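You operate a simulated robot arm through the tools that you are given. There is no shell and no other tool.

The job below is to be done with a simulated robot arm. You get a single attempt, and the scene is never put back.

## Task
Correct R1 and R2 from the sheet of the job on the screen, then run the rotor.
Fine: stop it once the reading stands; press no other blue, MODE, SAVE or PRINT key.

The check looks at the end state, three seconds after you hand in, the way a careful person would. Anything else that was tipped, shoved, dropped, spilled or broken makes it a failure. Flat cloth is picked up by pressing the open fingertips on it (5 to 10 N) and closing them slowly along it; thin cloth reads only 2 to 8 mm in the jaws.

## Robot
A 6-joint arm with a fingered hand, fixed in place. Base frame: the origin is at the foot of the arm, x ahead of it, y to its left, z up. Lengths are in mm, angles in rad, forces in N, time in s.
With the tool pointing down near the work surface it reaches from about 260 to 700 mm from the base axis. Its first joint turns from -2.897 to 2.897 rad. Payload 4 kg.
The TCP is the grasp point between the finger pads, 26 mm short of the fingertips. In the tool frame z runs along the fingers and y along their closing line. Largest opening 148 mm; the body of the gripper starts 73 mm behind the TCP. The gripper is a hand of 3 fingers: y runs from the thumb to the fingers, the wrist lies at [0, 0, -239] in the tool frame.
Orientation is told as [roll, pitch, yaw] about the base's x, y, z axes, in that order, counted from this pose: with the fingers straight down and closing along the base's y, the tool's x points along the base's -x, its y along +y and its z along -z.

## Interface
- The arm moves only by the tool arm_command. Its argument "plan" is a list that holds one entry, the list of rows, each a list of 6 numbers: the shift along the base's x, y, z in units of 50 mm (1.0 is 50 mm), then the turn, a rotation vector about the base's x, y, z in units of 8 degrees (1.0 is 8 degrees). In form: [[[tx, ty, tz, rx, ry, rz], ...]]. A call has 1 to 20 rows; each row shifts and turns the commanded pose from where the row before left it. A call with a number of a shift or a turn outside -1 to 1 is refused whole. A row lasts 0.2 s, in which the tool goes at most 50 mm and 0.15 rad; a call with a longer step from one row to the next is refused whole. A pose out of reach is approached as far as the arm can. The call stops where the force on the tool passes 40 N (or 10 N more than at its start, if that is more) or the arm is blocked; 0.2 s more then pass. In this call time passes only in rows, and 0.2 s behind the last. It gives the time, the measured TCP pose, the force on the tool (base axes), the opening and the grip force at its end, in the units of the frame above (readings bear some noise), with the torque about the TCP (base axes, N m) and any sound that the robot's microphone picked up.
- Cameras (640 x 400 px; columns grow to the right, rows downward): "scene" is fixed at [401, 498.2, 1830.1]; the picture's right is [-0.98, -0.17, 0.00], its down [-0.12, 0.70, -0.70] and it looks along [0.12, -0.69, -0.71] (base axes); focal length 347 px, centre (320, 200). "wrist" rides on the gripper at [68, -39, -90] in the tool frame; the picture's right is [0.50, 0.87, 0.00], its down [-0.65, 0.38, -0.65] and it looks along [-0.57, 0.33, 0.76] (tool axes); focal length 222 px, centre (320, 200). There is no depth. A picture from a camera that has moved, and an enlarged one, comes with that camera's place and axes in the base frame and with its lens.
- get_image(camera): a new picture of that camera. The clock stands still meanwhile.
- lift_body(by): slides the trunk up (or, below 0, down) by that many mm; the arm rides with it, the base frame stays. It gives what a move gives, with no picture.
- curl_fingers(finger1, finger2, thumb_bend): sets how far each is bent, from 0 (flat) to 1 (curled in); at 0.3 the hand is open as for a grip, at 0.7 the pads meet at the TCP. One left out holds its place. A second passes; each finger stops where it meets its share of the squeeze, and holds until it gets a number again. It is the only way to open and close the hand. It gives what a move gives, with no picture; readings hold the bend of each and the force on the fingers (four entries, about 0 where the hand has none), thumb and palm.
- inspect(camera, box): a new picture of the part [left, top, right, bottom] of that camera's present view, enlarged. The clock stands still meanwhile.
- close_job(): hands the job in; it is judged then, once.

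Nothing tells you positions but the pictures and the camera data. Unless the task says otherwise, let go and move clear before handing in.

The tools are called as a command line: name --argument value ..., lists and objects as JSON in quotes. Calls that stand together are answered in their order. arm_command: Moves the arm, as the interface text tells. Its arguments: {"type":"object","properties":{"plan":{"type":"array","items":{"type":"array","items":{"type":"array","items":{"type":"number"}}}}},"required":["plan"]} The other tools are called the same way: lift_body (by) slides the trunk up or down; curl_fingers (finger1, finger2, thumb_bend) moves the fingers one by one; get_image (camera) takes a picture; inspect (camera, box) takes an enlarged picture of a part of a camera's view; close_job () hands the job in.

At the start:

```text
t: 0.0
position: [322.2, 127.2, 1352.9]
tool_rot: [0.0, -0.001, 0.0]
ft_force: [-0.3, -0.5, 0.7]
wrist_torque: [0.01, -0.01, -0.02]
opening: 148.0
finger_force: 0.1
shape: jaw
bend: [0.3, 0.3, 0.3]
finger forces: [0.0, 0.0, 0.0, 0.1, 0.0, 0.0]
trunk travel left (down, up): [-275.0, 42.0]
```

scene: 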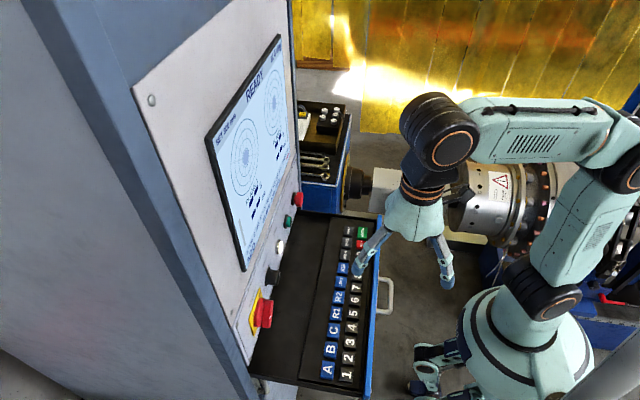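
wrist: 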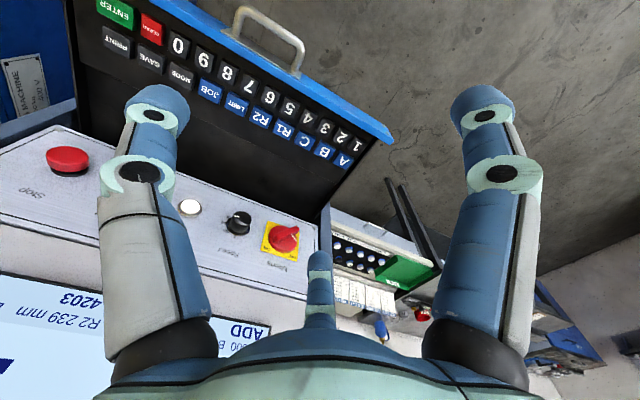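

I see a balancing machine with a screen, a pulled-out key drawer (blue keys A, B, C, R1, R2, LIMIT, JOB; digits; MODE, SAVE, PRINT, ENTER, CLEAR) and a panel with buttons. First I'll take enlarged looks at the screen, keys, panel and sheets.

inspect --camera "scene" --box '[200, 30, 310, 280]'

inspect --camera "scene" --box '[240, 180, 400, 390]'

inspect --camera "wrist" --box '[0, 220, 280, 400]'

inspect --camera "wrist" --box '[320, 180, 480, 360]'

inspect --camera "wrist" --box '[80, 0, 400, 180]'

```text
1.60 times, centred on (255, 155) of scene
camera zoom: at [401.0, 498.2, 1830.1], right [-0.98, -0.17, 0.0], down [-0.12, 0.7, -0.7], along [0.12, -0.69, -0.71], focal length 554 px, centre (424, 272)
```

zoom: 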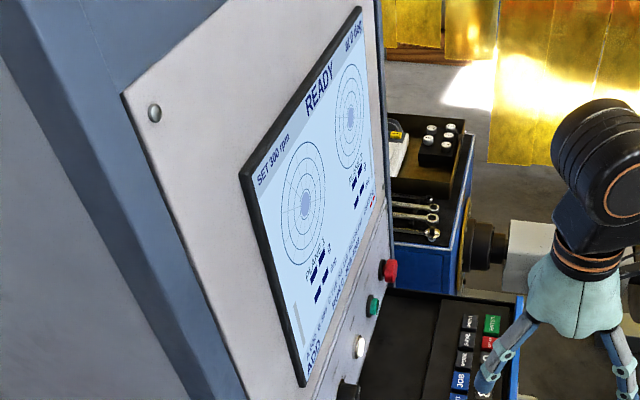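

```text
1.90 times, centred on (320, 285) of scene
camera zoom: at [401.0, 498.2, 1830.1], right [-0.98, -0.17, 0.0], down [-0.12, 0.7, -0.7], along [0.12, -0.69, -0.71], focal length 660 px, centre (320, 38)
```

zoom: 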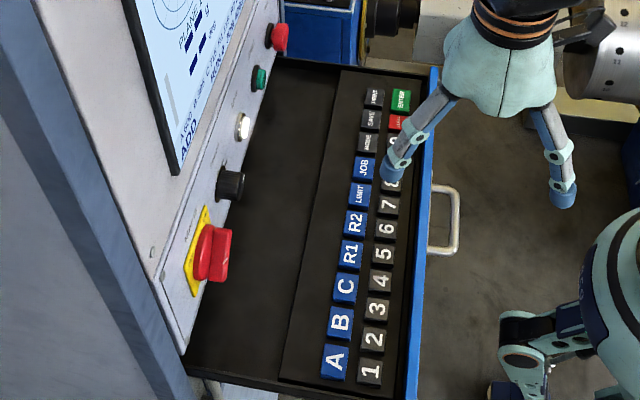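

```text
2.22 times, centred on (140, 310) of wrist
camera zoom: at [254.7, 86.8, 1441.4], right [-0.5, 0.87, 0.0], down [0.65, 0.38, 0.65], along [0.57, 0.33, -0.76], focal length 494 px, centre (720, -44)
```

zoom: 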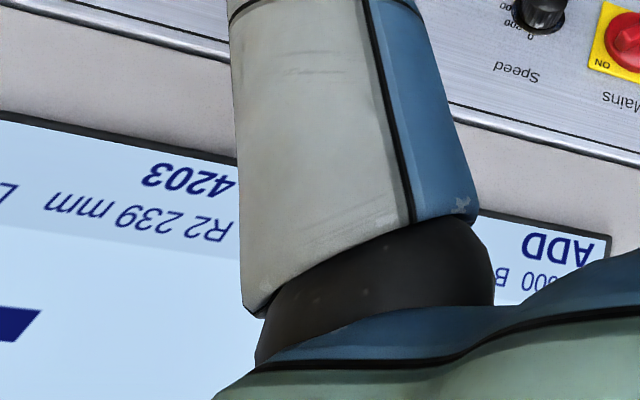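

```text
2.22 times, centred on (400, 270) of wrist
camera zoom: at [254.7, 86.8, 1441.4], right [-0.5, 0.87, 0.0], down [0.65, 0.38, 0.65], along [0.57, 0.33, -0.76], focal length 494 px, centre (142, 44)
```

zoom: 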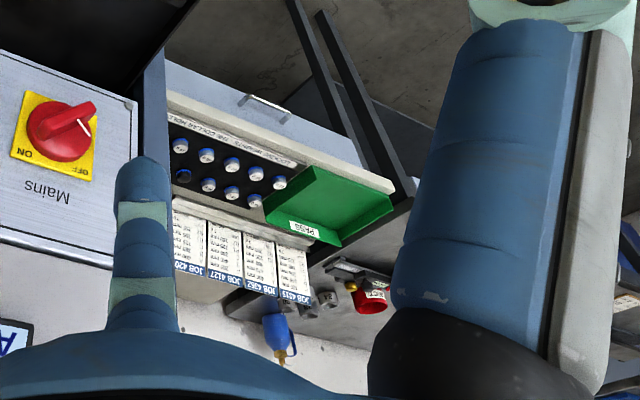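

```text
2.00 times, centred on (240, 90) of wrist
camera zoom: at [254.7, 86.8, 1441.4], right [-0.5, 0.87, 0.0], down [0.65, 0.38, 0.65], along [0.57, 0.33, -0.76], focal length 444 px, centre (480, 420)
```

zoom: 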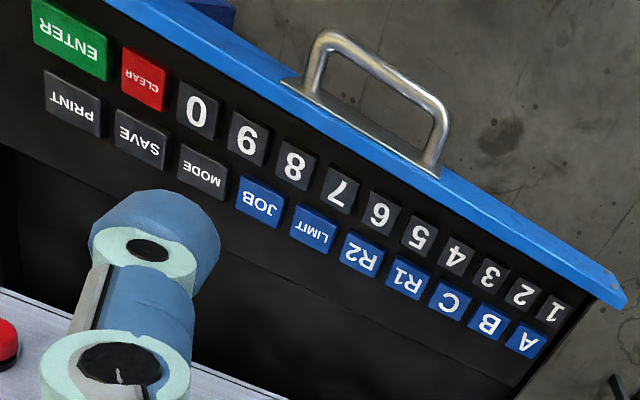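

The screen job seems to be 4203, and job sheets hang in a rack on the far left (+x, +y). I'll enlarge the sheets and screen more tightly.

inspect --camera "wrist" --box '[355, 260, 405, 300]'

inspect --camera "wrist" --box '[0, 270, 110, 400]'

inspect --camera "scene" --box '[260, 180, 320, 320]'

inspect --camera "scene" --box '[235, 170, 275, 275]'

inspect --camera "wrist" --box '[0, 120, 310, 300]'

inspect --camera "scene" --box '[400, 80, 640, 320]'

```text
10.00 times, centred on (380, 280) of wrist
camera zoom: at [254.7, 86.8, 1441.4], right [-0.5, 0.87, 0.0], down [0.65, 0.38, 0.65], along [0.57, 0.33, -0.76], focal length 2221 px, centre (-280, -600)
```

zoom: 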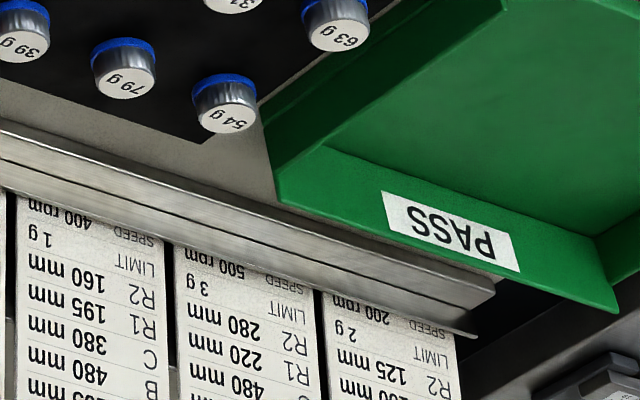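

```text
3.08 times, centred on (55, 335) of wrist
camera zoom: at [254.7, 86.8, 1441.4], right [-0.5, 0.87, 0.0], down [0.65, 0.38, 0.65], along [0.57, 0.33, -0.76], focal length 684 px, centre (1135, -215)
```

zoom: 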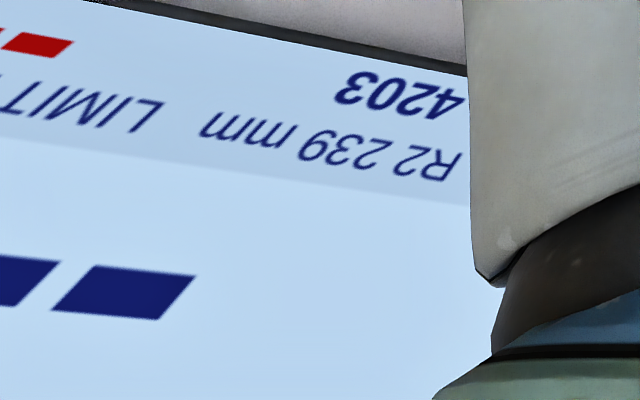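

```text
2.86 times, centred on (290, 250) of scene
camera zoom: at [401.0, 498.2, 1830.1], right [-0.98, -0.17, 0.0], down [-0.12, 0.7, -0.7], along [0.12, -0.69, -0.71], focal length 990 px, centre (406, 57)
```

zoom: 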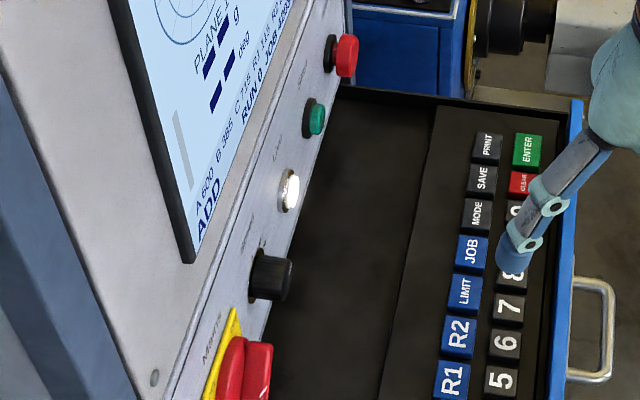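

```text
3.81 times, centred on (255, 222) of scene
camera zoom: at [401.0, 498.2, 1830.1], right [-0.98, -0.17, 0.0], down [-0.12, 0.7, -0.7], along [0.12, -0.69, -0.71], focal length 1320 px, centre (568, 114)
```

zoom: 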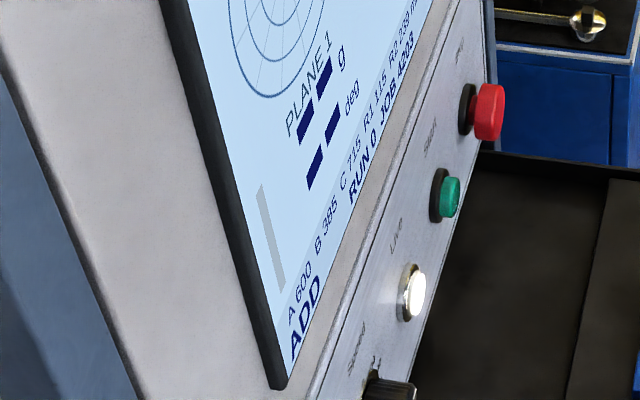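

```text
2.06 times, centred on (155, 210) of wrist
camera zoom: at [254.7, 86.8, 1441.4], right [-0.5, 0.87, 0.0], down [0.65, 0.38, 0.65], along [0.57, 0.33, -0.76], focal length 459 px, centre (661, 179)
```

zoom: 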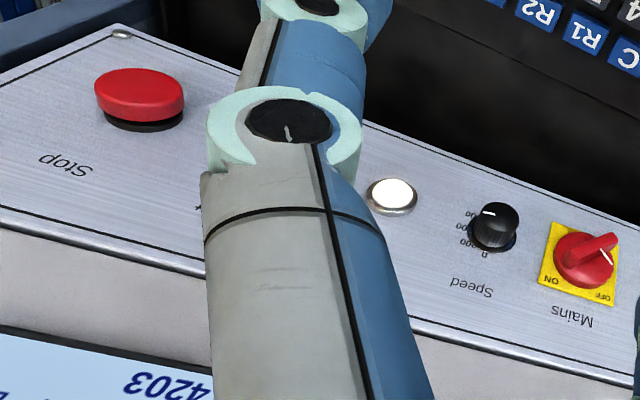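

```text
1.67 times, centred on (520, 200) of scene
camera zoom: at [401.0, 498.2, 1830.1], right [-0.98, -0.17, 0.0], down [-0.12, 0.7, -0.7], along [0.12, -0.69, -0.71], focal length 578 px, centre (-13, 200)
```

zoom: 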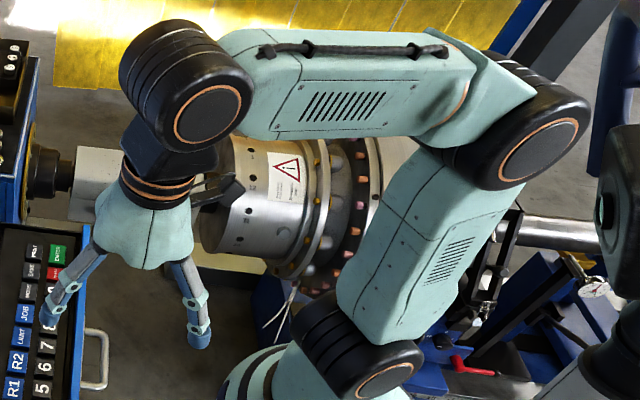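

Screen now: A 600, B 385, C 715, R1 115, R2 239, LIMIT ..., RUN 0, JOB 4203. Next, read the sheets' names and values closely.

inspect --camera "wrist" --box '[350, 275, 390, 300]'

inspect --camera "wrist" --box '[360, 265, 440, 325]'

inspect --camera "scene" --box '[255, 150, 305, 220]'

inspect --camera "scene" --box '[260, 30, 300, 80]'

```text
16.00 times, centred on (370, 288) of wrist
camera zoom: at [254.7, 86.8, 1441.4], right [-0.5, 0.87, 0.0], down [0.65, 0.38, 0.65], along [0.57, 0.33, -0.76], focal length 3554 px, centre (-480, -1200)
```

zoom: 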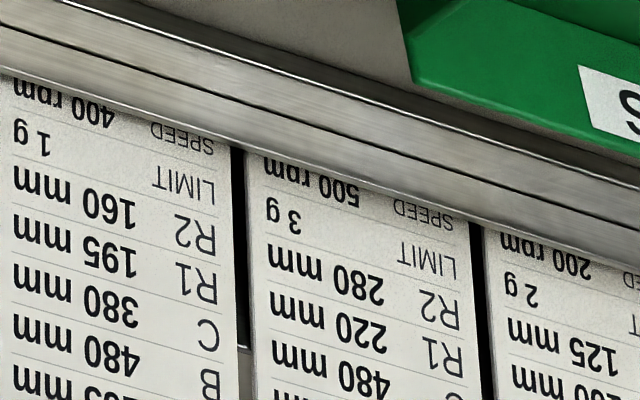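

```text
6.67 times, centred on (400, 295) of wrist
camera zoom: at [254.7, 86.8, 1441.4], right [-0.5, 0.87, 0.0], down [0.65, 0.38, 0.65], along [0.57, 0.33, -0.76], focal length 1481 px, centre (-213, -433)
```

zoom: 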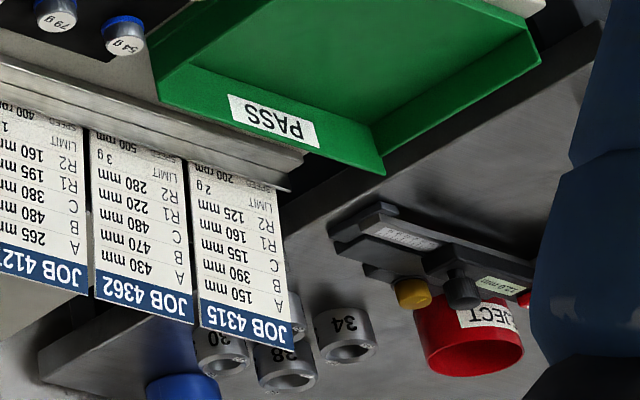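

```text
5.71 times, centred on (280, 185) of scene
camera zoom: at [401.0, 498.2, 1830.1], right [-0.98, -0.17, 0.0], down [-0.12, 0.7, -0.7], along [0.12, -0.69, -0.71], focal length 1980 px, centre (549, 286)
```

zoom: 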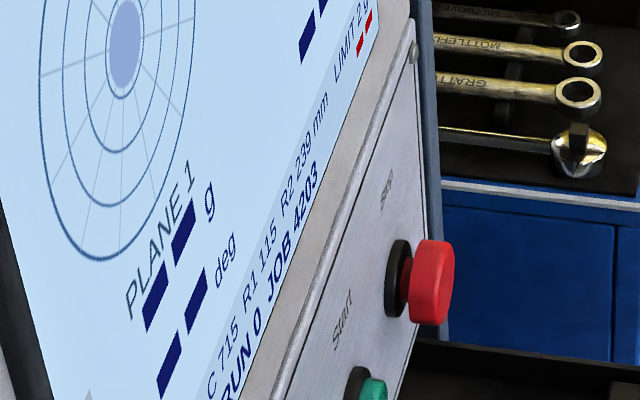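

```text
8.00 times, centred on (280, 55) of scene
camera zoom: at [401.0, 498.2, 1830.1], right [-0.98, -0.17, 0.0], down [-0.12, 0.7, -0.7], along [0.12, -0.69, -0.71], focal length 2772 px, centre (640, 1360)
```

zoom: 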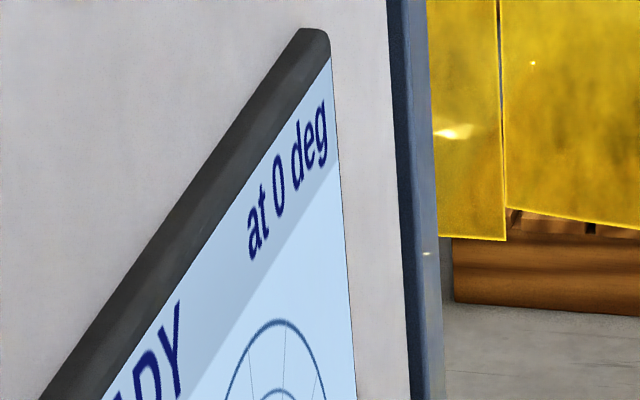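

I need the leftmost sheet (JOB 420?), so I zoom around it.

inspect --camera "wrist" --box '[334, 258, 374, 288]'

inspect --camera "wrist" --box '[320, 270, 384, 310]'

inspect --camera "wrist" --box '[220, 190, 330, 260]'

```text
13.33 times, centred on (354, 273) of wrist
camera zoom: at [254.7, 86.8, 1441.4], right [-0.5, 0.87, 0.0], down [0.65, 0.38, 0.65], along [0.57, 0.33, -0.76], focal length 2962 px, centre (-133, -773)
```

zoom: 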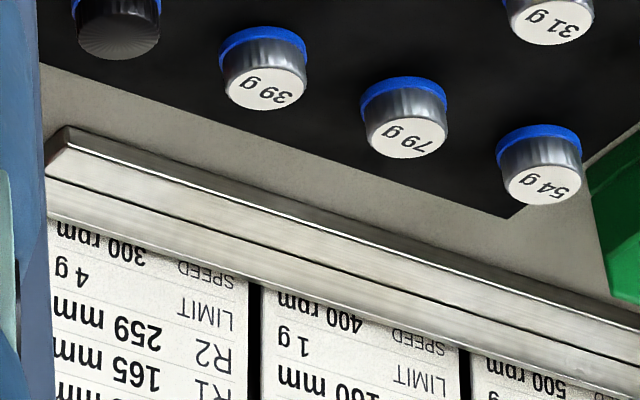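

```text
10.00 times, centred on (352, 290) of wrist
camera zoom: at [254.7, 86.8, 1441.4], right [-0.5, 0.87, 0.0], down [0.65, 0.38, 0.65], along [0.57, 0.33, -0.76], focal length 2221 px, centre (0, -700)
```

zoom: 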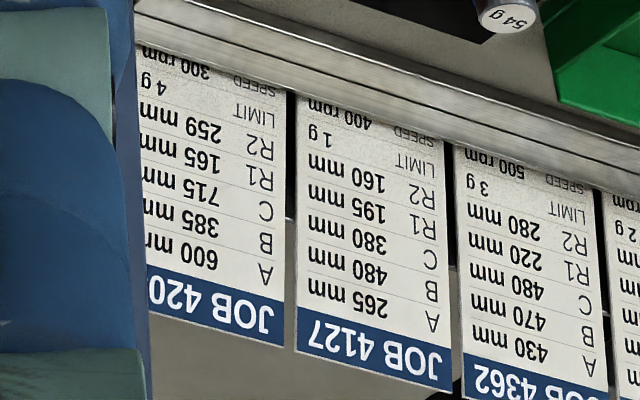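

```text
5.71 times, centred on (275, 225) of wrist
camera zoom: at [254.7, 86.8, 1441.4], right [-0.5, 0.87, 0.0], down [0.65, 0.38, 0.65], along [0.57, 0.33, -0.76], focal length 1269 px, centre (577, 57)
```

zoom: 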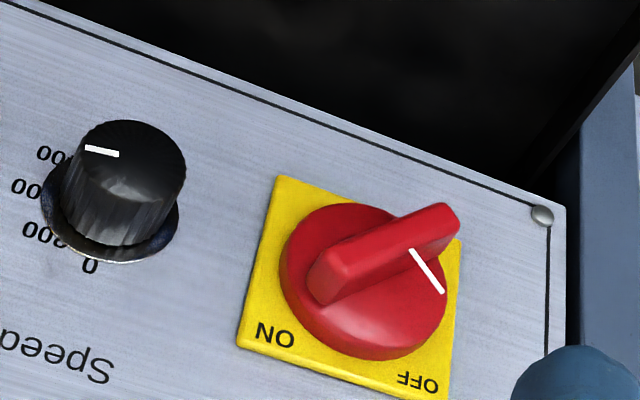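

The sheet beginning "JOB 420" lists A 600, B 385, C 715, R1 165, R2 259, LIMIT 4 g, 300 rpm, but its last digit is hidden by a finger. I'll turn the hand a little clockwise to uncover it, well above everything.

arm_command --plan '[[[0, 0, 0, 0, 0, -1], [0, 0, 0, 0, 0, -0.5]]]'

get_image --camera "wrist"

```text
t: 0.6
position: [321.8, 125.2, 1352.6]
tool_rot: [0.0, 0.001, -0.213]
ft_force: [0.7, -0.1, -0.7]
wrist_torque: [0.0, 0.03, -0.03]
opening: 147.8
finger_force: 0.0
shape: jaw
bend: [0.3, 0.3, 0.3]
finger forces: [0.0, 0.0, 0.0, 0.0, 0.0, 0.1]
trunk travel left (down, up): [-275.0, 42.0]
```

```text
taken
camera wrist: at [247.6, 101.4, 1441.2], right [-0.31, 0.95, 0.0], down [0.72, 0.23, 0.65], along [0.62, 0.2, -0.76], focal length 222 px, centre (320, 200)
```

wrist: 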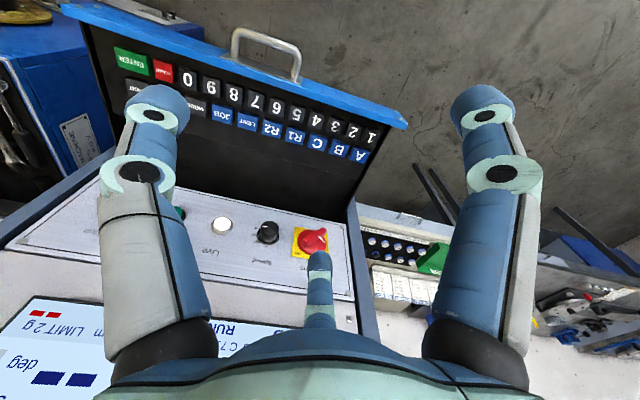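

inspect --camera "wrist" --box '[365, 255, 440, 315]'

inspect --camera "wrist" --box '[365, 260, 405, 305]'

inspect --camera "wrist" --box '[0, 290, 300, 400]'

```text
6.67 times, centred on (402, 285) of wrist
camera zoom: at [247.6, 101.4, 1441.2], right [-0.31, 0.95, 0.0], down [0.72, 0.23, 0.65], along [0.62, 0.2, -0.76], focal length 1481 px, centre (-230, -367)
```

zoom: 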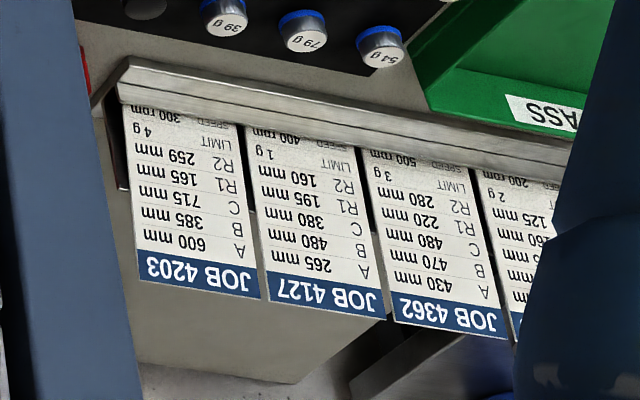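

```text
8.89 times, centred on (385, 282) of wrist
camera zoom: at [247.6, 101.4, 1441.2], right [-0.31, 0.95, 0.0], down [0.72, 0.23, 0.65], along [0.62, 0.2, -0.76], focal length 1974 px, centre (-258, -533)
```

zoom: 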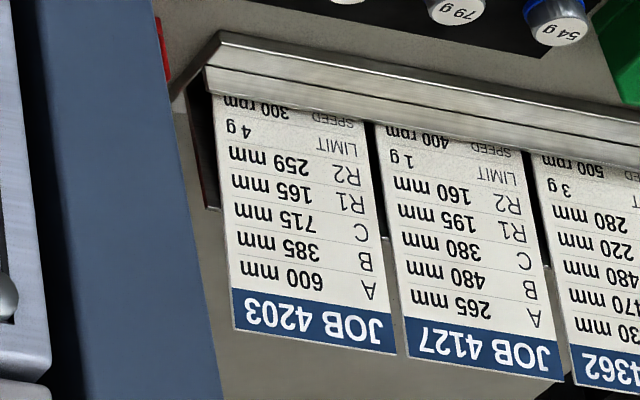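

```text
2.13 times, centred on (150, 345) of wrist
camera zoom: at [247.6, 101.4, 1441.2], right [-0.31, 0.95, 0.0], down [0.72, 0.23, 0.65], along [0.62, 0.2, -0.76], focal length 474 px, centre (683, -109)
```

zoom: 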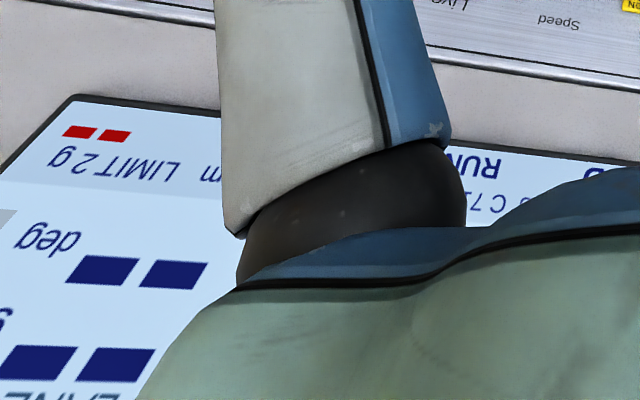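

Sheet JOB 4203 confirmed: R1 165 mm, R2 259 mm (screen shows 115 and 239). Now I'll shape the hand into a pointer, curling the two fingers and keeping the thumb out, then look at where the thumb tip is.

curl_fingers --finger1 1.0 --finger2 1.0 --thumb_bend 0.3

get_image --camera "wrist"

inspect --camera "scene" --box '[330, 80, 490, 300]'

```text
t: 1.6
position: [321.0, 125.5, 1351.3]
tool_rot: [0.001, 0.0, -0.21]
ft_force: [-0.8, -0.3, 0.4]
wrist_torque: [0.0, -0.01, 0.04]
opening: 63.9
finger_force: 0.1
shape: fingers
bend: [0.88, 0.88, 0.3]
finger forces: [0.0, 0.1, 0.0, 0.0, 0.1, 0.0]
trunk travel left (down, up): [-275.0, 42.0]
```

```text
taken
camera wrist: at [247.7, 101.4, 1441.2], right [-0.31, 0.95, 0.0], down [0.72, 0.23, 0.65], along [0.62, 0.2, -0.76], focal length 222 px, centre (320, 200)
```

wrist: 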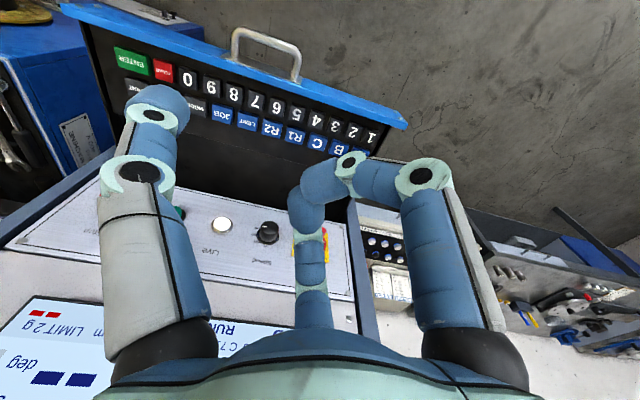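

```text
1.82 times, centred on (410, 190) of scene
camera zoom: at [401.0, 498.2, 1830.1], right [-0.98, -0.17, 0.0], down [-0.12, 0.7, -0.7], along [0.12, -0.69, -0.71], focal length 630 px, centre (156, 218)
```

zoom: 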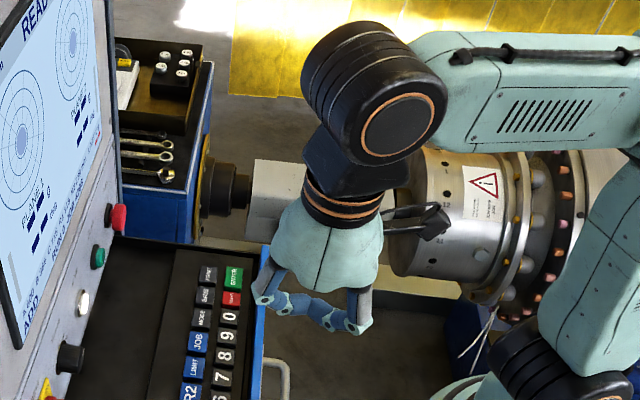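

The fingers folded until they touched each other (0.88); the thumb still stands out. I'll bend the thumb a bit so its last segment is closer to vertical and look again.

curl_fingers --thumb_bend 0.45

get_image --camera "wrist"

```text
t: 2.6
position: [322.3, 126.0, 1350.0]
tool_rot: [0.0, 0.0, -0.209]
ft_force: [0.4, -0.1, 0.4]
wrist_torque: [0.0, 0.02, -0.02]
opening: 42.8
finger_force: 0.1
shape: fingers
bend: [0.92, 0.91, 0.45]
finger forces: [0.0, 0.0, 0.0, 0.1, 0.0, 0.0]
trunk travel left (down, up): [-275.0, 42.0]
```

```text
taken
camera wrist: at [247.7, 101.3, 1441.2], right [-0.31, 0.95, 0.0], down [0.72, 0.23, 0.65], along [0.62, 0.2, -0.76], focal length 222 px, centre (320, 200)
```

wrist: 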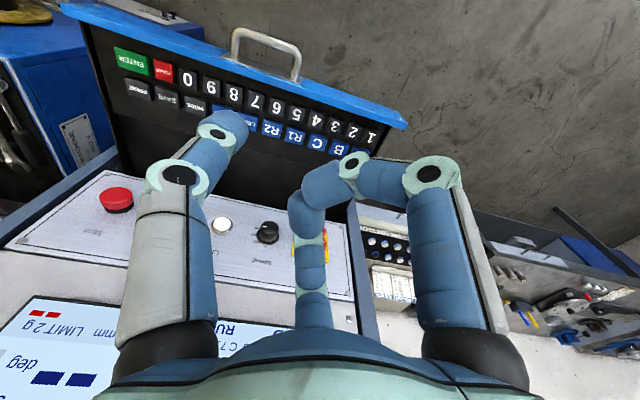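

The thumb tip is about 40 mm beyond the TCP and well clear of the curled fingers. I'll straighten it slightly and yaw the hand so the thumb points toward the machine (+x), still high above the drawer.

curl_fingers --thumb_bend 0.34

arm_command --plan '[[[0, 0, 0, 0, 0, 1], [0, 0, 0, 0, 0, 1], [0, 0, 0, 0, 0, 1], [0, 0, 0, 0, 0, 1], [0, 0, 0, 0, 0, 1], [0, 0, 0, 0, 0, 1]]]'

```text
t: 3.6
position: [321.6, 126.3, 1353.0]
tool_rot: [0.001, -0.001, -0.211]
ft_force: [0.0, -0.1, 0.6]
wrist_torque: [0.02, -0.01, -0.05]
opening: 59.5
finger_force: 0.1
shape: fingers
bend: [0.92, 0.91, 0.34]
finger forces: [0.0, 0.0, 0.0, 0.0, 0.1, 0.0]
trunk travel left (down, up): [-275.0, 42.0]
```

```text
t: 5.0
position: [321.5, 127.3, 1353.7]
tool_rot: [0.0, 0.001, 0.63]
ft_force: [0.5, -0.4, -0.5]
wrist_torque: [0.02, 0.02, -0.01]
opening: 59.3
finger_force: 0.0
shape: fingers
bend: [0.92, 0.92, 0.34]
finger forces: [0.0, 0.0, 0.0, 0.0, 0.0, 0.1]
trunk travel left (down, up): [-275.0, 42.0]
```

The yaw is going smoothly. I'll finish the yaw to 90° and tilt the hand about 20° so that the thumb tip becomes the lowest point.

arm_command --plan '[[[0, 0, 0, 0, 0, 1], [0, 0, 0, 0, 0, 1], [0, 0, 0, 0, 0, 1], [0, 0, 0, 0, 0, 1], [0, 0, 0, 0, 0, 1], [0, 0, 0, 0, 0, 1], [0, 0, 0, 0, 0, 0.74], [0, 0, 0, 0, 1, 0], [0, 0, 0, 0, 1, 0], [0, 0, 0, 0, 0.5, 0]]]'

get_image --camera "wrist"

get_image --camera "scene"

```text
t: 7.2
position: [317.6, 125.9, 1340.3]
tool_rot: [0.347, -0.001, 1.568]
ft_force: [0.3, 0.0, -0.7]
wrist_torque: [0.02, 0.02, 0.01]
opening: 59.6
finger_force: 0.0
shape: fingers
bend: [0.93, 0.92, 0.34]
finger forces: [0.0, 0.0, 0.0, 0.0, 0.0, 0.0]
out of reach, approached as far as the arm can: row 10
trunk travel left (down, up): [-275.0, 42.0]
```

```text
taken
camera wrist: at [385.6, 57.3, 1410.3], right [-0.81, -0.5, 0.29], down [-0.13, 0.65, 0.74], along [-0.56, 0.57, -0.6], focal length 222 px, centre (320, 200)
```

wrist: 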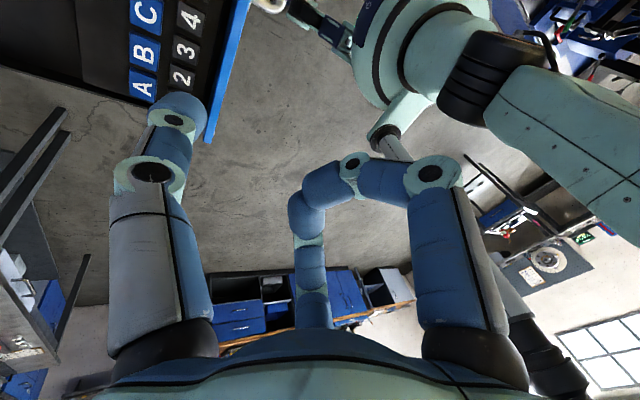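

```text
taken
```

scene: 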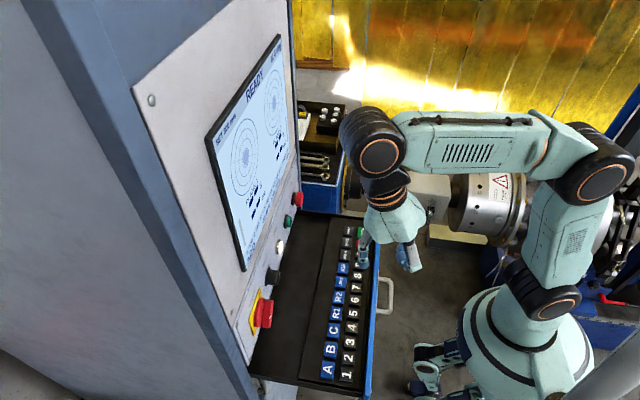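

The hand now has the thumb toward the machine and tilted, though the arm is at its height limit there. I'll lower the trunk 150 mm, which keeps the thumb tip about 65 mm over the keys.

lift_body --by -130

get_image --camera "wrist"

get_image --camera "scene"

```text
t: 8.8
position: [319.0, 126.0, 1189.6]
tool_rot: [0.405, -0.002, 1.568]
ft_force: [-0.4, 1.0, 0.0]
wrist_torque: [0.0, 0.0, 0.06]
opening: 60.0
finger_force: 0.1
shape: fingers
bend: [0.93, 0.92, 0.34]
finger forces: [0.1, 0.1, 0.0, 0.0, 0.0, 0.1]
trunk travel left (down, up): [-145.0, 172.0]
```

```text
taken
camera wrist: at [390.7, 58.1, 1255.8], right [-0.8, -0.5, 0.34], down [-0.09, 0.65, 0.75], along [-0.6, 0.57, -0.57], focal length 222 px, centre (320, 200)
```

wrist: 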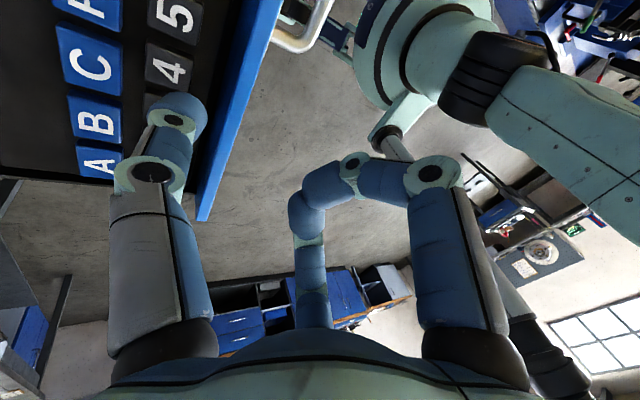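

```text
taken
```

scene: 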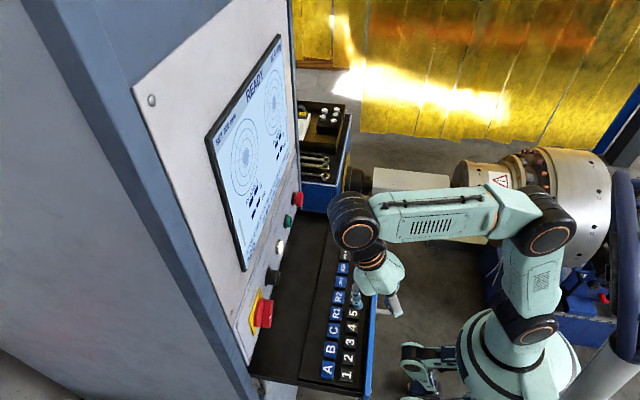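

Thumb tip now hangs perhaps 60 mm above the digit keys. I'll zoom in both views to locate the tip relative to the keys.

inspect --camera "wrist" --box '[50, 0, 290, 230]'

inspect --camera "scene" --box '[310, 200, 430, 350]'

```text
1.74 times, centred on (170, 115) of wrist
camera zoom: at [390.7, 58.1, 1255.8], right [-0.8, -0.5, 0.34], down [-0.09, 0.65, 0.75], along [-0.6, 0.57, -0.57], focal length 386 px, centre (581, 348)
```

zoom: 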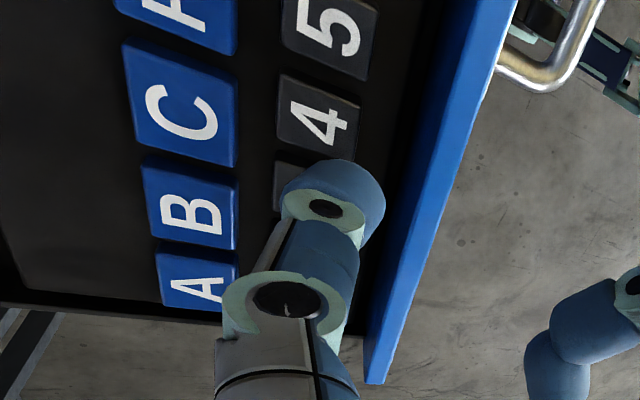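

```text
2.67 times, centred on (370, 275) of scene
camera zoom: at [401.0, 498.2, 1830.1], right [-0.98, -0.17, 0.0], down [-0.12, 0.7, -0.7], along [0.12, -0.69, -0.71], focal length 924 px, centre (187, 0)
```

zoom: 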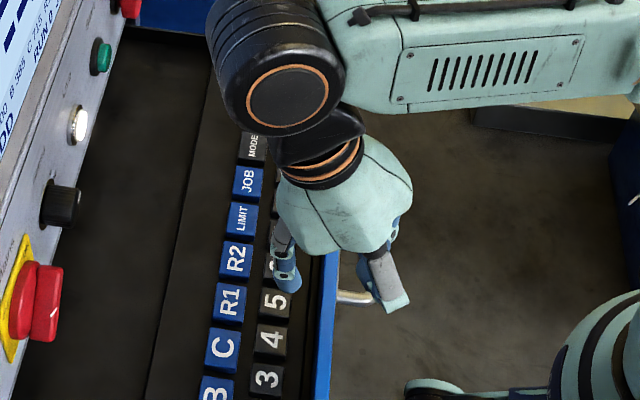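

The thumb tip works out at about (381, 126, 1131), i.e. (+62, 0, −59) from the TCP; R1 is near (430, 111, 1063). I'll move over R1, hovering about 30 mm above it.

arm_command --plan '[[[0.32, -0.1, -0.24, 0, 0, 0], [0.32, -0.1, -0.24, 0, 0, 0], [0.32, -0.1, -0.24, 0, 0, 0]]]'

inspect --camera "wrist" --box '[50, 0, 290, 230]'

inspect --camera "scene" --box '[300, 210, 400, 340]'

```text
t: 9.6
position: [368.1, 110.7, 1151.9]
tool_rot: [0.404, -0.002, 1.569]
ft_force: [0.3, 0.4, 0.6]
wrist_torque: [0.03, 0.0, 0.0]
opening: 59.5
finger_force: 0.0
shape: fingers
bend: [0.93, 0.92, 0.34]
finger forces: [0.1, 0.0, 0.1, 0.0, 0.0, 0.1]
trunk travel left (down, up): [-145.0, 172.0]
```

```text
1.74 times, centred on (170, 115) of wrist
camera zoom: at [439.9, 42.1, 1219.4], right [-0.8, -0.5, 0.34], down [-0.09, 0.65, 0.75], along [-0.6, 0.57, -0.57], focal length 386 px, centre (581, 348)
```

zoom: 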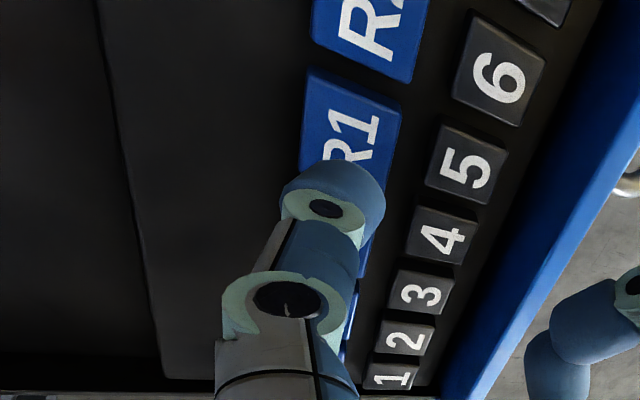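

```text
3.08 times, centred on (350, 275) of scene
camera zoom: at [401.0, 498.2, 1830.1], right [-0.98, -0.17, 0.0], down [-0.12, 0.7, -0.7], along [0.12, -0.69, -0.71], focal length 1066 px, centre (228, -31)
```

zoom: 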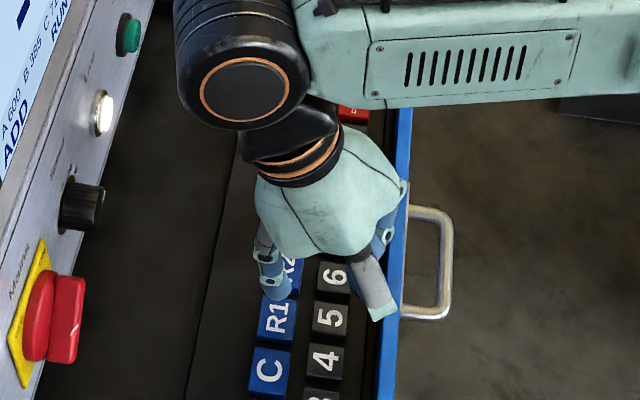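

The tip is centred over R1 at (430, 111) and about 32 mm above it. I'll lower 24 mm, then creep down to find the contact height.

arm_command --plan '[[[0, 0, -0.24, 0, 0, 0], [0, 0, -0.24, 0, 0, 0]]]'

inspect --camera "wrist" --box '[50, 0, 290, 230]'

inspect --camera "scene" --box '[310, 260, 370, 330]'

```text
t: 10.2
position: [367.6, 110.0, 1129.0]
tool_rot: [0.403, -0.001, 1.569]
ft_force: [0.2, 0.0, -0.4]
wrist_torque: [-0.04, -0.02, 0.02]
opening: 59.8
finger_force: 0.1
shape: fingers
bend: [0.93, 0.92, 0.34]
finger forces: [0.0, 0.1, 0.0, 0.1, 0.0, 0.0]
trunk travel left (down, up): [-145.0, 172.0]
```

```text
1.74 times, centred on (170, 115) of wrist
camera zoom: at [439.3, 42.4, 1195.3], right [-0.8, -0.5, 0.34], down [-0.09, 0.65, 0.75], along [-0.6, 0.57, -0.57], focal length 386 px, centre (581, 348)
```

zoom: 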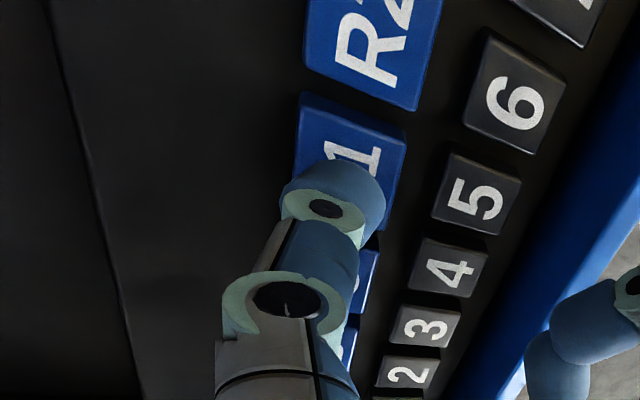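

```text
5.71 times, centred on (340, 295) of scene
camera zoom: at [401.0, 498.2, 1830.1], right [-0.98, -0.17, 0.0], down [-0.12, 0.7, -0.7], along [0.12, -0.69, -0.71], focal length 1980 px, centre (206, -343)
```

zoom: 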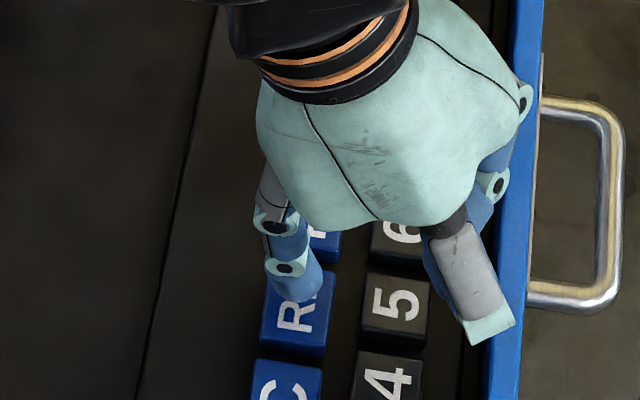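

The tip is close above the R1 cap. Creeping down now.

arm_command --plan '[[[0, 0, -0.1, 0, 0, 0]]]'

```text
t: 10.6
position: [367.1, 110.9, 1124.0]
tool_rot: [0.404, 0.0, 1.568]
ft_force: [0.9, -0.1, 0.1]
wrist_torque: [-0.02, 0.02, 0.0]
opening: 59.9
finger_force: 0.0
shape: fingers
bend: [0.93, 0.92, 0.34]
finger forces: [0.0, 0.0, 0.0, 0.0, 0.0, 0.0]
trunk travel left (down, up): [-145.0, 172.0]
```

arm_command --plan '[[[0, 0, -0.06, 0, 0, 0]]]'

```text
t: 11.0
position: [367.6, 111.3, 1121.5]
tool_rot: [0.404, 0.0, 1.568]
ft_force: [0.2, 0.1, -0.5]
wrist_torque: [0.0, -0.01, -0.01]
opening: 59.8
finger_force: 0.0
shape: fingers
bend: [0.93, 0.92, 0.34]
finger forces: [0.0, 0.1, 0.1, 0.1, 0.0, 0.1]
trunk travel left (down, up): [-145.0, 172.0]
```

arm_command --plan '[[[0, 0, -0.06, 0, 0, 0]]]'

inspect --camera "scene" --box '[310, 260, 370, 330]'

inspect --camera "wrist" --box '[50, 0, 290, 230]'

```text
t: 11.4
position: [367.4, 111.0, 1118.2]
tool_rot: [0.405, -0.002, 1.569]
ft_force: [0.0, 0.7, 1.7]
wrist_torque: [0.02, -0.03, 0.01]
opening: 59.8
finger_force: 0.6
shape: fingers
bend: [0.93, 0.92, 0.34]
finger forces: [0.0, 0.1, 0.0, 0.0, 1.3, 0.0]
trunk travel left (down, up): [-145.0, 172.0]
```

```text
5.71 times, centred on (340, 295) of scene
camera zoom: at [401.0, 498.2, 1830.1], right [-0.98, -0.17, 0.0], down [-0.12, 0.7, -0.7], along [0.12, -0.69, -0.71], focal length 1980 px, centre (206, -343)
```

zoom: 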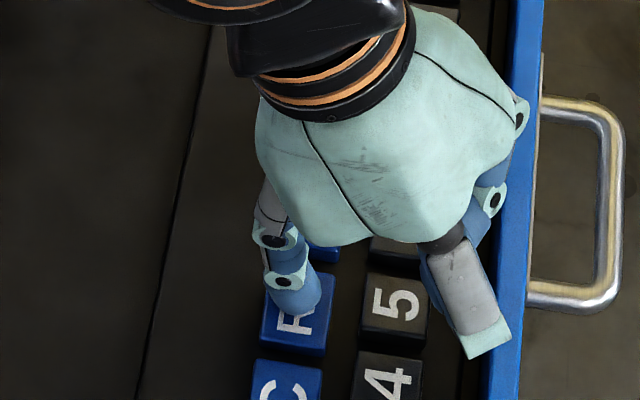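

```text
1.74 times, centred on (170, 115) of wrist
camera zoom: at [439.4, 42.7, 1184.7], right [-0.8, -0.5, 0.34], down [-0.09, 0.65, 0.75], along [-0.6, 0.57, -0.57], focal length 386 px, centre (581, 348)
```

zoom: 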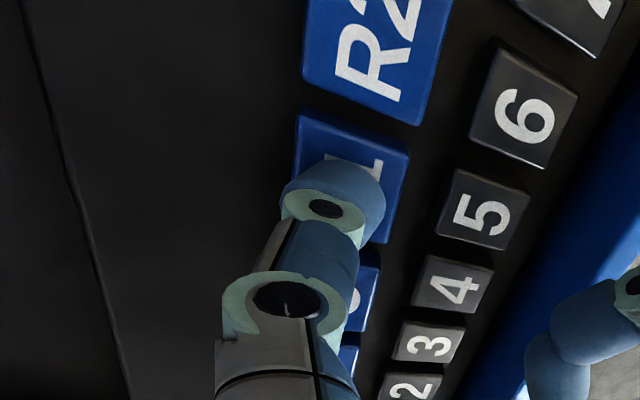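

Contact: the thumb feels 1.3 N at TCP z ≈ 1118. I'll press further in small steps until the key operates.

arm_command --plan '[[[0, 0, -0.05, 0, 0, 0]]]'

inspect --camera "scene" --box '[235, 130, 305, 275]'

```text
t: 11.8
position: [367.5, 110.7, 1116.0]
tool_rot: [0.404, -0.001, 1.568]
ft_force: [0.6, -0.9, 2.0]
wrist_torque: [-0.07, -0.17, -0.06]
opening: 60.1
finger_force: 1.8
shape: fingers
bend: [0.93, 0.92, 0.34]
finger forces: [0.1, 0.0, 0.0, 0.0, 2.5, 0.0]
trunk travel left (down, up): [-145.0, 172.0]
heard: click
```

```text
2.76 times, centred on (270, 202) of scene
camera zoom: at [401.0, 498.2, 1830.1], right [-0.98, -0.17, 0.0], down [-0.12, 0.7, -0.7], along [0.12, -0.69, -0.71], focal length 956 px, centre (458, 193)
```

zoom: 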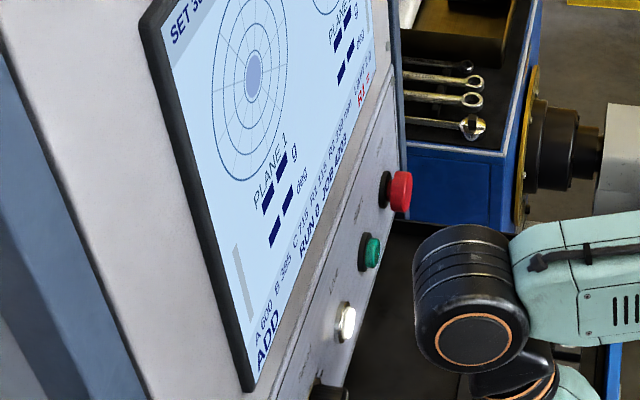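

A click was heard and a red entry appeared at the bottom right of the screen. I'll read it, then lift off.

inspect --camera "scene" --box '[265, 140, 310, 180]'

arm_command --plan '[[[0, 0, 0.3, 0, 0, 0], [0, 0, 0.3, 0, 0, 0]]]'

inspect --camera "scene" --box '[265, 140, 310, 180]'

```text
10.00 times, centred on (288, 160) of scene
camera zoom: at [401.0, 498.2, 1830.1], right [-0.98, -0.17, 0.0], down [-0.12, 0.7, -0.7], along [0.12, -0.69, -0.71], focal length 3466 px, centre (645, 600)
```

zoom: 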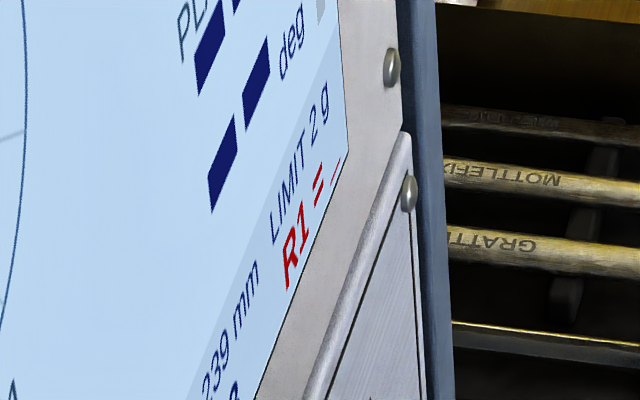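

```text
t: 12.4
position: [367.5, 110.1, 1143.0]
tool_rot: [0.405, -0.001, 1.569]
ft_force: [-0.1, 0.1, -0.1]
wrist_torque: [-0.01, -0.01, 0.01]
opening: 60.2
finger_force: 0.1
shape: fingers
bend: [0.93, 0.92, 0.34]
finger forces: [0.0, 0.0, 0.0, 0.0, 0.0, 0.0]
trunk travel left (down, up): [-145.0, 172.0]
```

```text
10.00 times, centred on (288, 160) of scene
camera zoom: at [401.0, 498.2, 1830.1], right [-0.98, -0.17, 0.0], down [-0.12, 0.7, -0.7], along [0.12, -0.69, -0.71], focal length 3466 px, centre (645, 600)
```

zoom: 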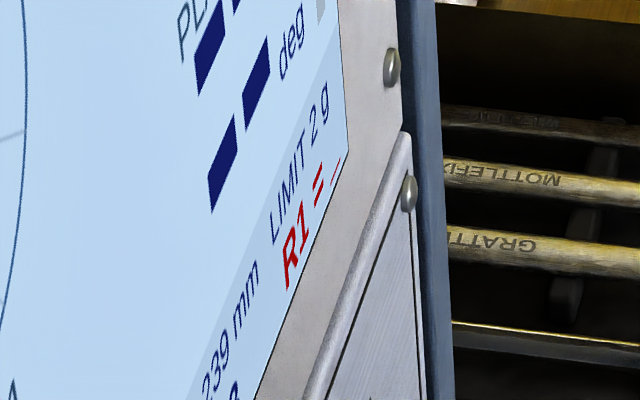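

"R1 = _" is showing. Now I'll move over digit 1, about (389, 244), at hover height and verify.

arm_command --plan '[[[-0.273, 0.887, 0, 0, 0, 0], [-0.273, 0.887, 0, 0, 0, 0], [-0.273, 0.887, 0, 0, 0, 0]]]'

inspect --camera "wrist" --box '[50, 0, 290, 230]'

inspect --camera "scene" --box '[310, 310, 390, 400]'

```text
t: 13.2
position: [326.1, 248.0, 1144.0]
tool_rot: [0.404, -0.002, 1.569]
ft_force: [-0.4, 0.1, 0.5]
wrist_torque: [-0.03, 0.02, 0.02]
opening: 59.9
finger_force: 0.0
shape: fingers
bend: [0.93, 0.92, 0.34]
finger forces: [0.0, 0.0, 0.0, 0.1, 0.0, 0.1]
trunk travel left (down, up): [-145.0, 172.0]
```

```text
1.74 times, centred on (170, 115) of wrist
camera zoom: at [397.9, 179.3, 1210.4], right [-0.8, -0.5, 0.34], down [-0.09, 0.66, 0.75], along [-0.6, 0.57, -0.57], focal length 386 px, centre (581, 348)
```

zoom: 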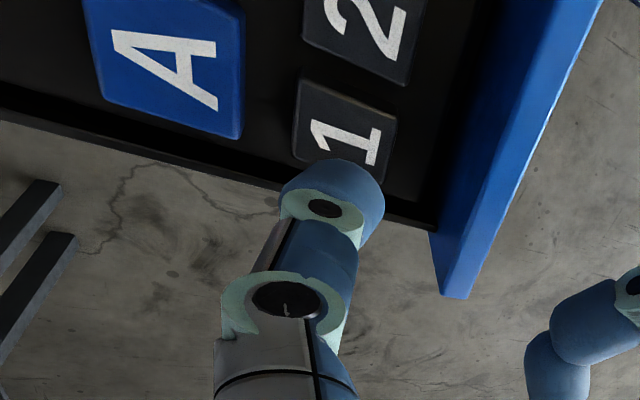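

```text
4.44 times, centred on (350, 355) of scene
camera zoom: at [401.0, 498.2, 1830.1], right [-0.98, -0.17, 0.0], down [-0.12, 0.7, -0.7], along [0.12, -0.69, -0.71], focal length 1540 px, centre (187, -489)
```

zoom: 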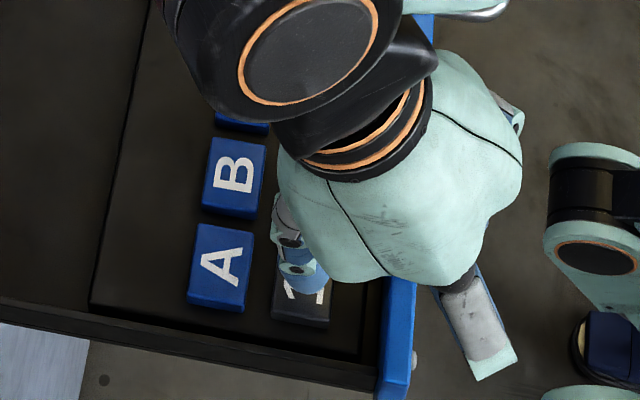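

The hand read y = 248 rather than 244; I'll let it settle with a still row and check.

arm_command --plan '[[[0, 0, 0, 0, 0, 0]]]'

```text
t: 13.6
position: [326.3, 248.2, 1143.8]
tool_rot: [0.404, -0.001, 1.569]
ft_force: [-0.2, -1.0, 0.1]
wrist_torque: [-0.01, 0.0, 0.01]
opening: 60.0
finger_force: 0.0
shape: fingers
bend: [0.93, 0.92, 0.34]
finger forces: [0.1, 0.0, 0.1, 0.0, 0.1, 0.1]
trunk travel left (down, up): [-145.0, 172.0]
```

It has settled at y = 248.2, so I correct by −5 mm and come down just above key 1.

arm_command --plan '[[[0, -0.106, -0.2, 0, 0, 0], [0, 0, -0.25, 0, 0, 0]]]'

inspect --camera "wrist" --box '[50, 0, 290, 230]'

```text
t: 14.2
position: [326.1, 239.9, 1123.1]
tool_rot: [0.405, -0.002, 1.569]
ft_force: [-0.3, 0.4, -0.1]
wrist_torque: [-0.01, 0.0, 0.02]
opening: 60.0
finger_force: 0.1
shape: fingers
bend: [0.93, 0.92, 0.34]
finger forces: [0.0, 0.1, 0.1, 0.0, 0.0, 0.1]
trunk travel left (down, up): [-145.0, 172.0]
```

```text
1.74 times, centred on (170, 115) of wrist
camera zoom: at [398.4, 171.9, 1188.9], right [-0.8, -0.5, 0.34], down [-0.09, 0.65, 0.75], along [-0.6, 0.57, -0.57], focal length 386 px, centre (581, 348)
```

zoom: 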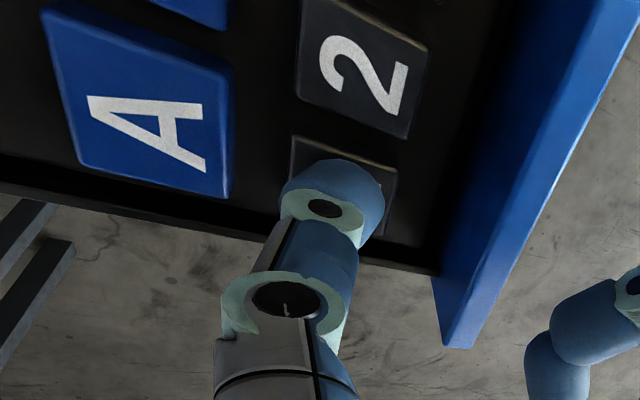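

Slightly short in y now (239.9 vs. 242.8 wanted); I nudge +3 mm and press in two small steps.

arm_command --plan '[[[0, 0.05, -0.06, 0, 0, 0], [0, 0, -0.09, 0, 0, 0]]]'

inspect --camera "scene" --box '[265, 140, 310, 180]'

```text
t: 14.8
position: [325.2, 241.4, 1114.9]
tool_rot: [0.405, 0.0, 1.57]
ft_force: [-0.4, 0.5, 2.6]
wrist_torque: [0.04, -0.22, 0.04]
opening: 60.4
finger_force: 1.5
shape: fingers
bend: [0.93, 0.92, 0.34]
finger forces: [0.0, 0.0, 0.0, 0.0, 2.8, 0.0]
trunk travel left (down, up): [-145.0, 172.0]
heard: click
```

```text
10.00 times, centred on (288, 160) of scene
camera zoom: at [401.0, 498.2, 1830.1], right [-0.98, -0.17, 0.0], down [-0.12, 0.7, -0.7], along [0.12, -0.69, -0.71], focal length 3466 px, centre (645, 600)
```

zoom: 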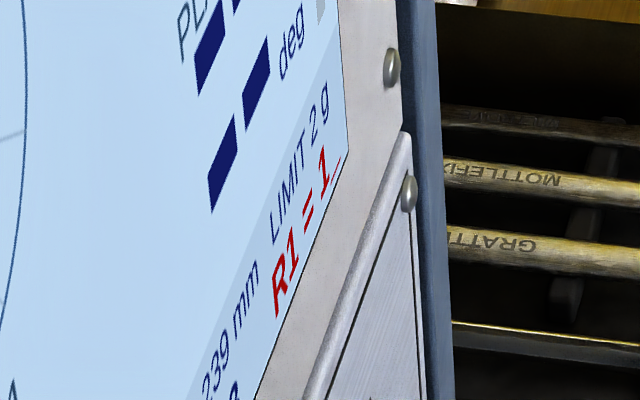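

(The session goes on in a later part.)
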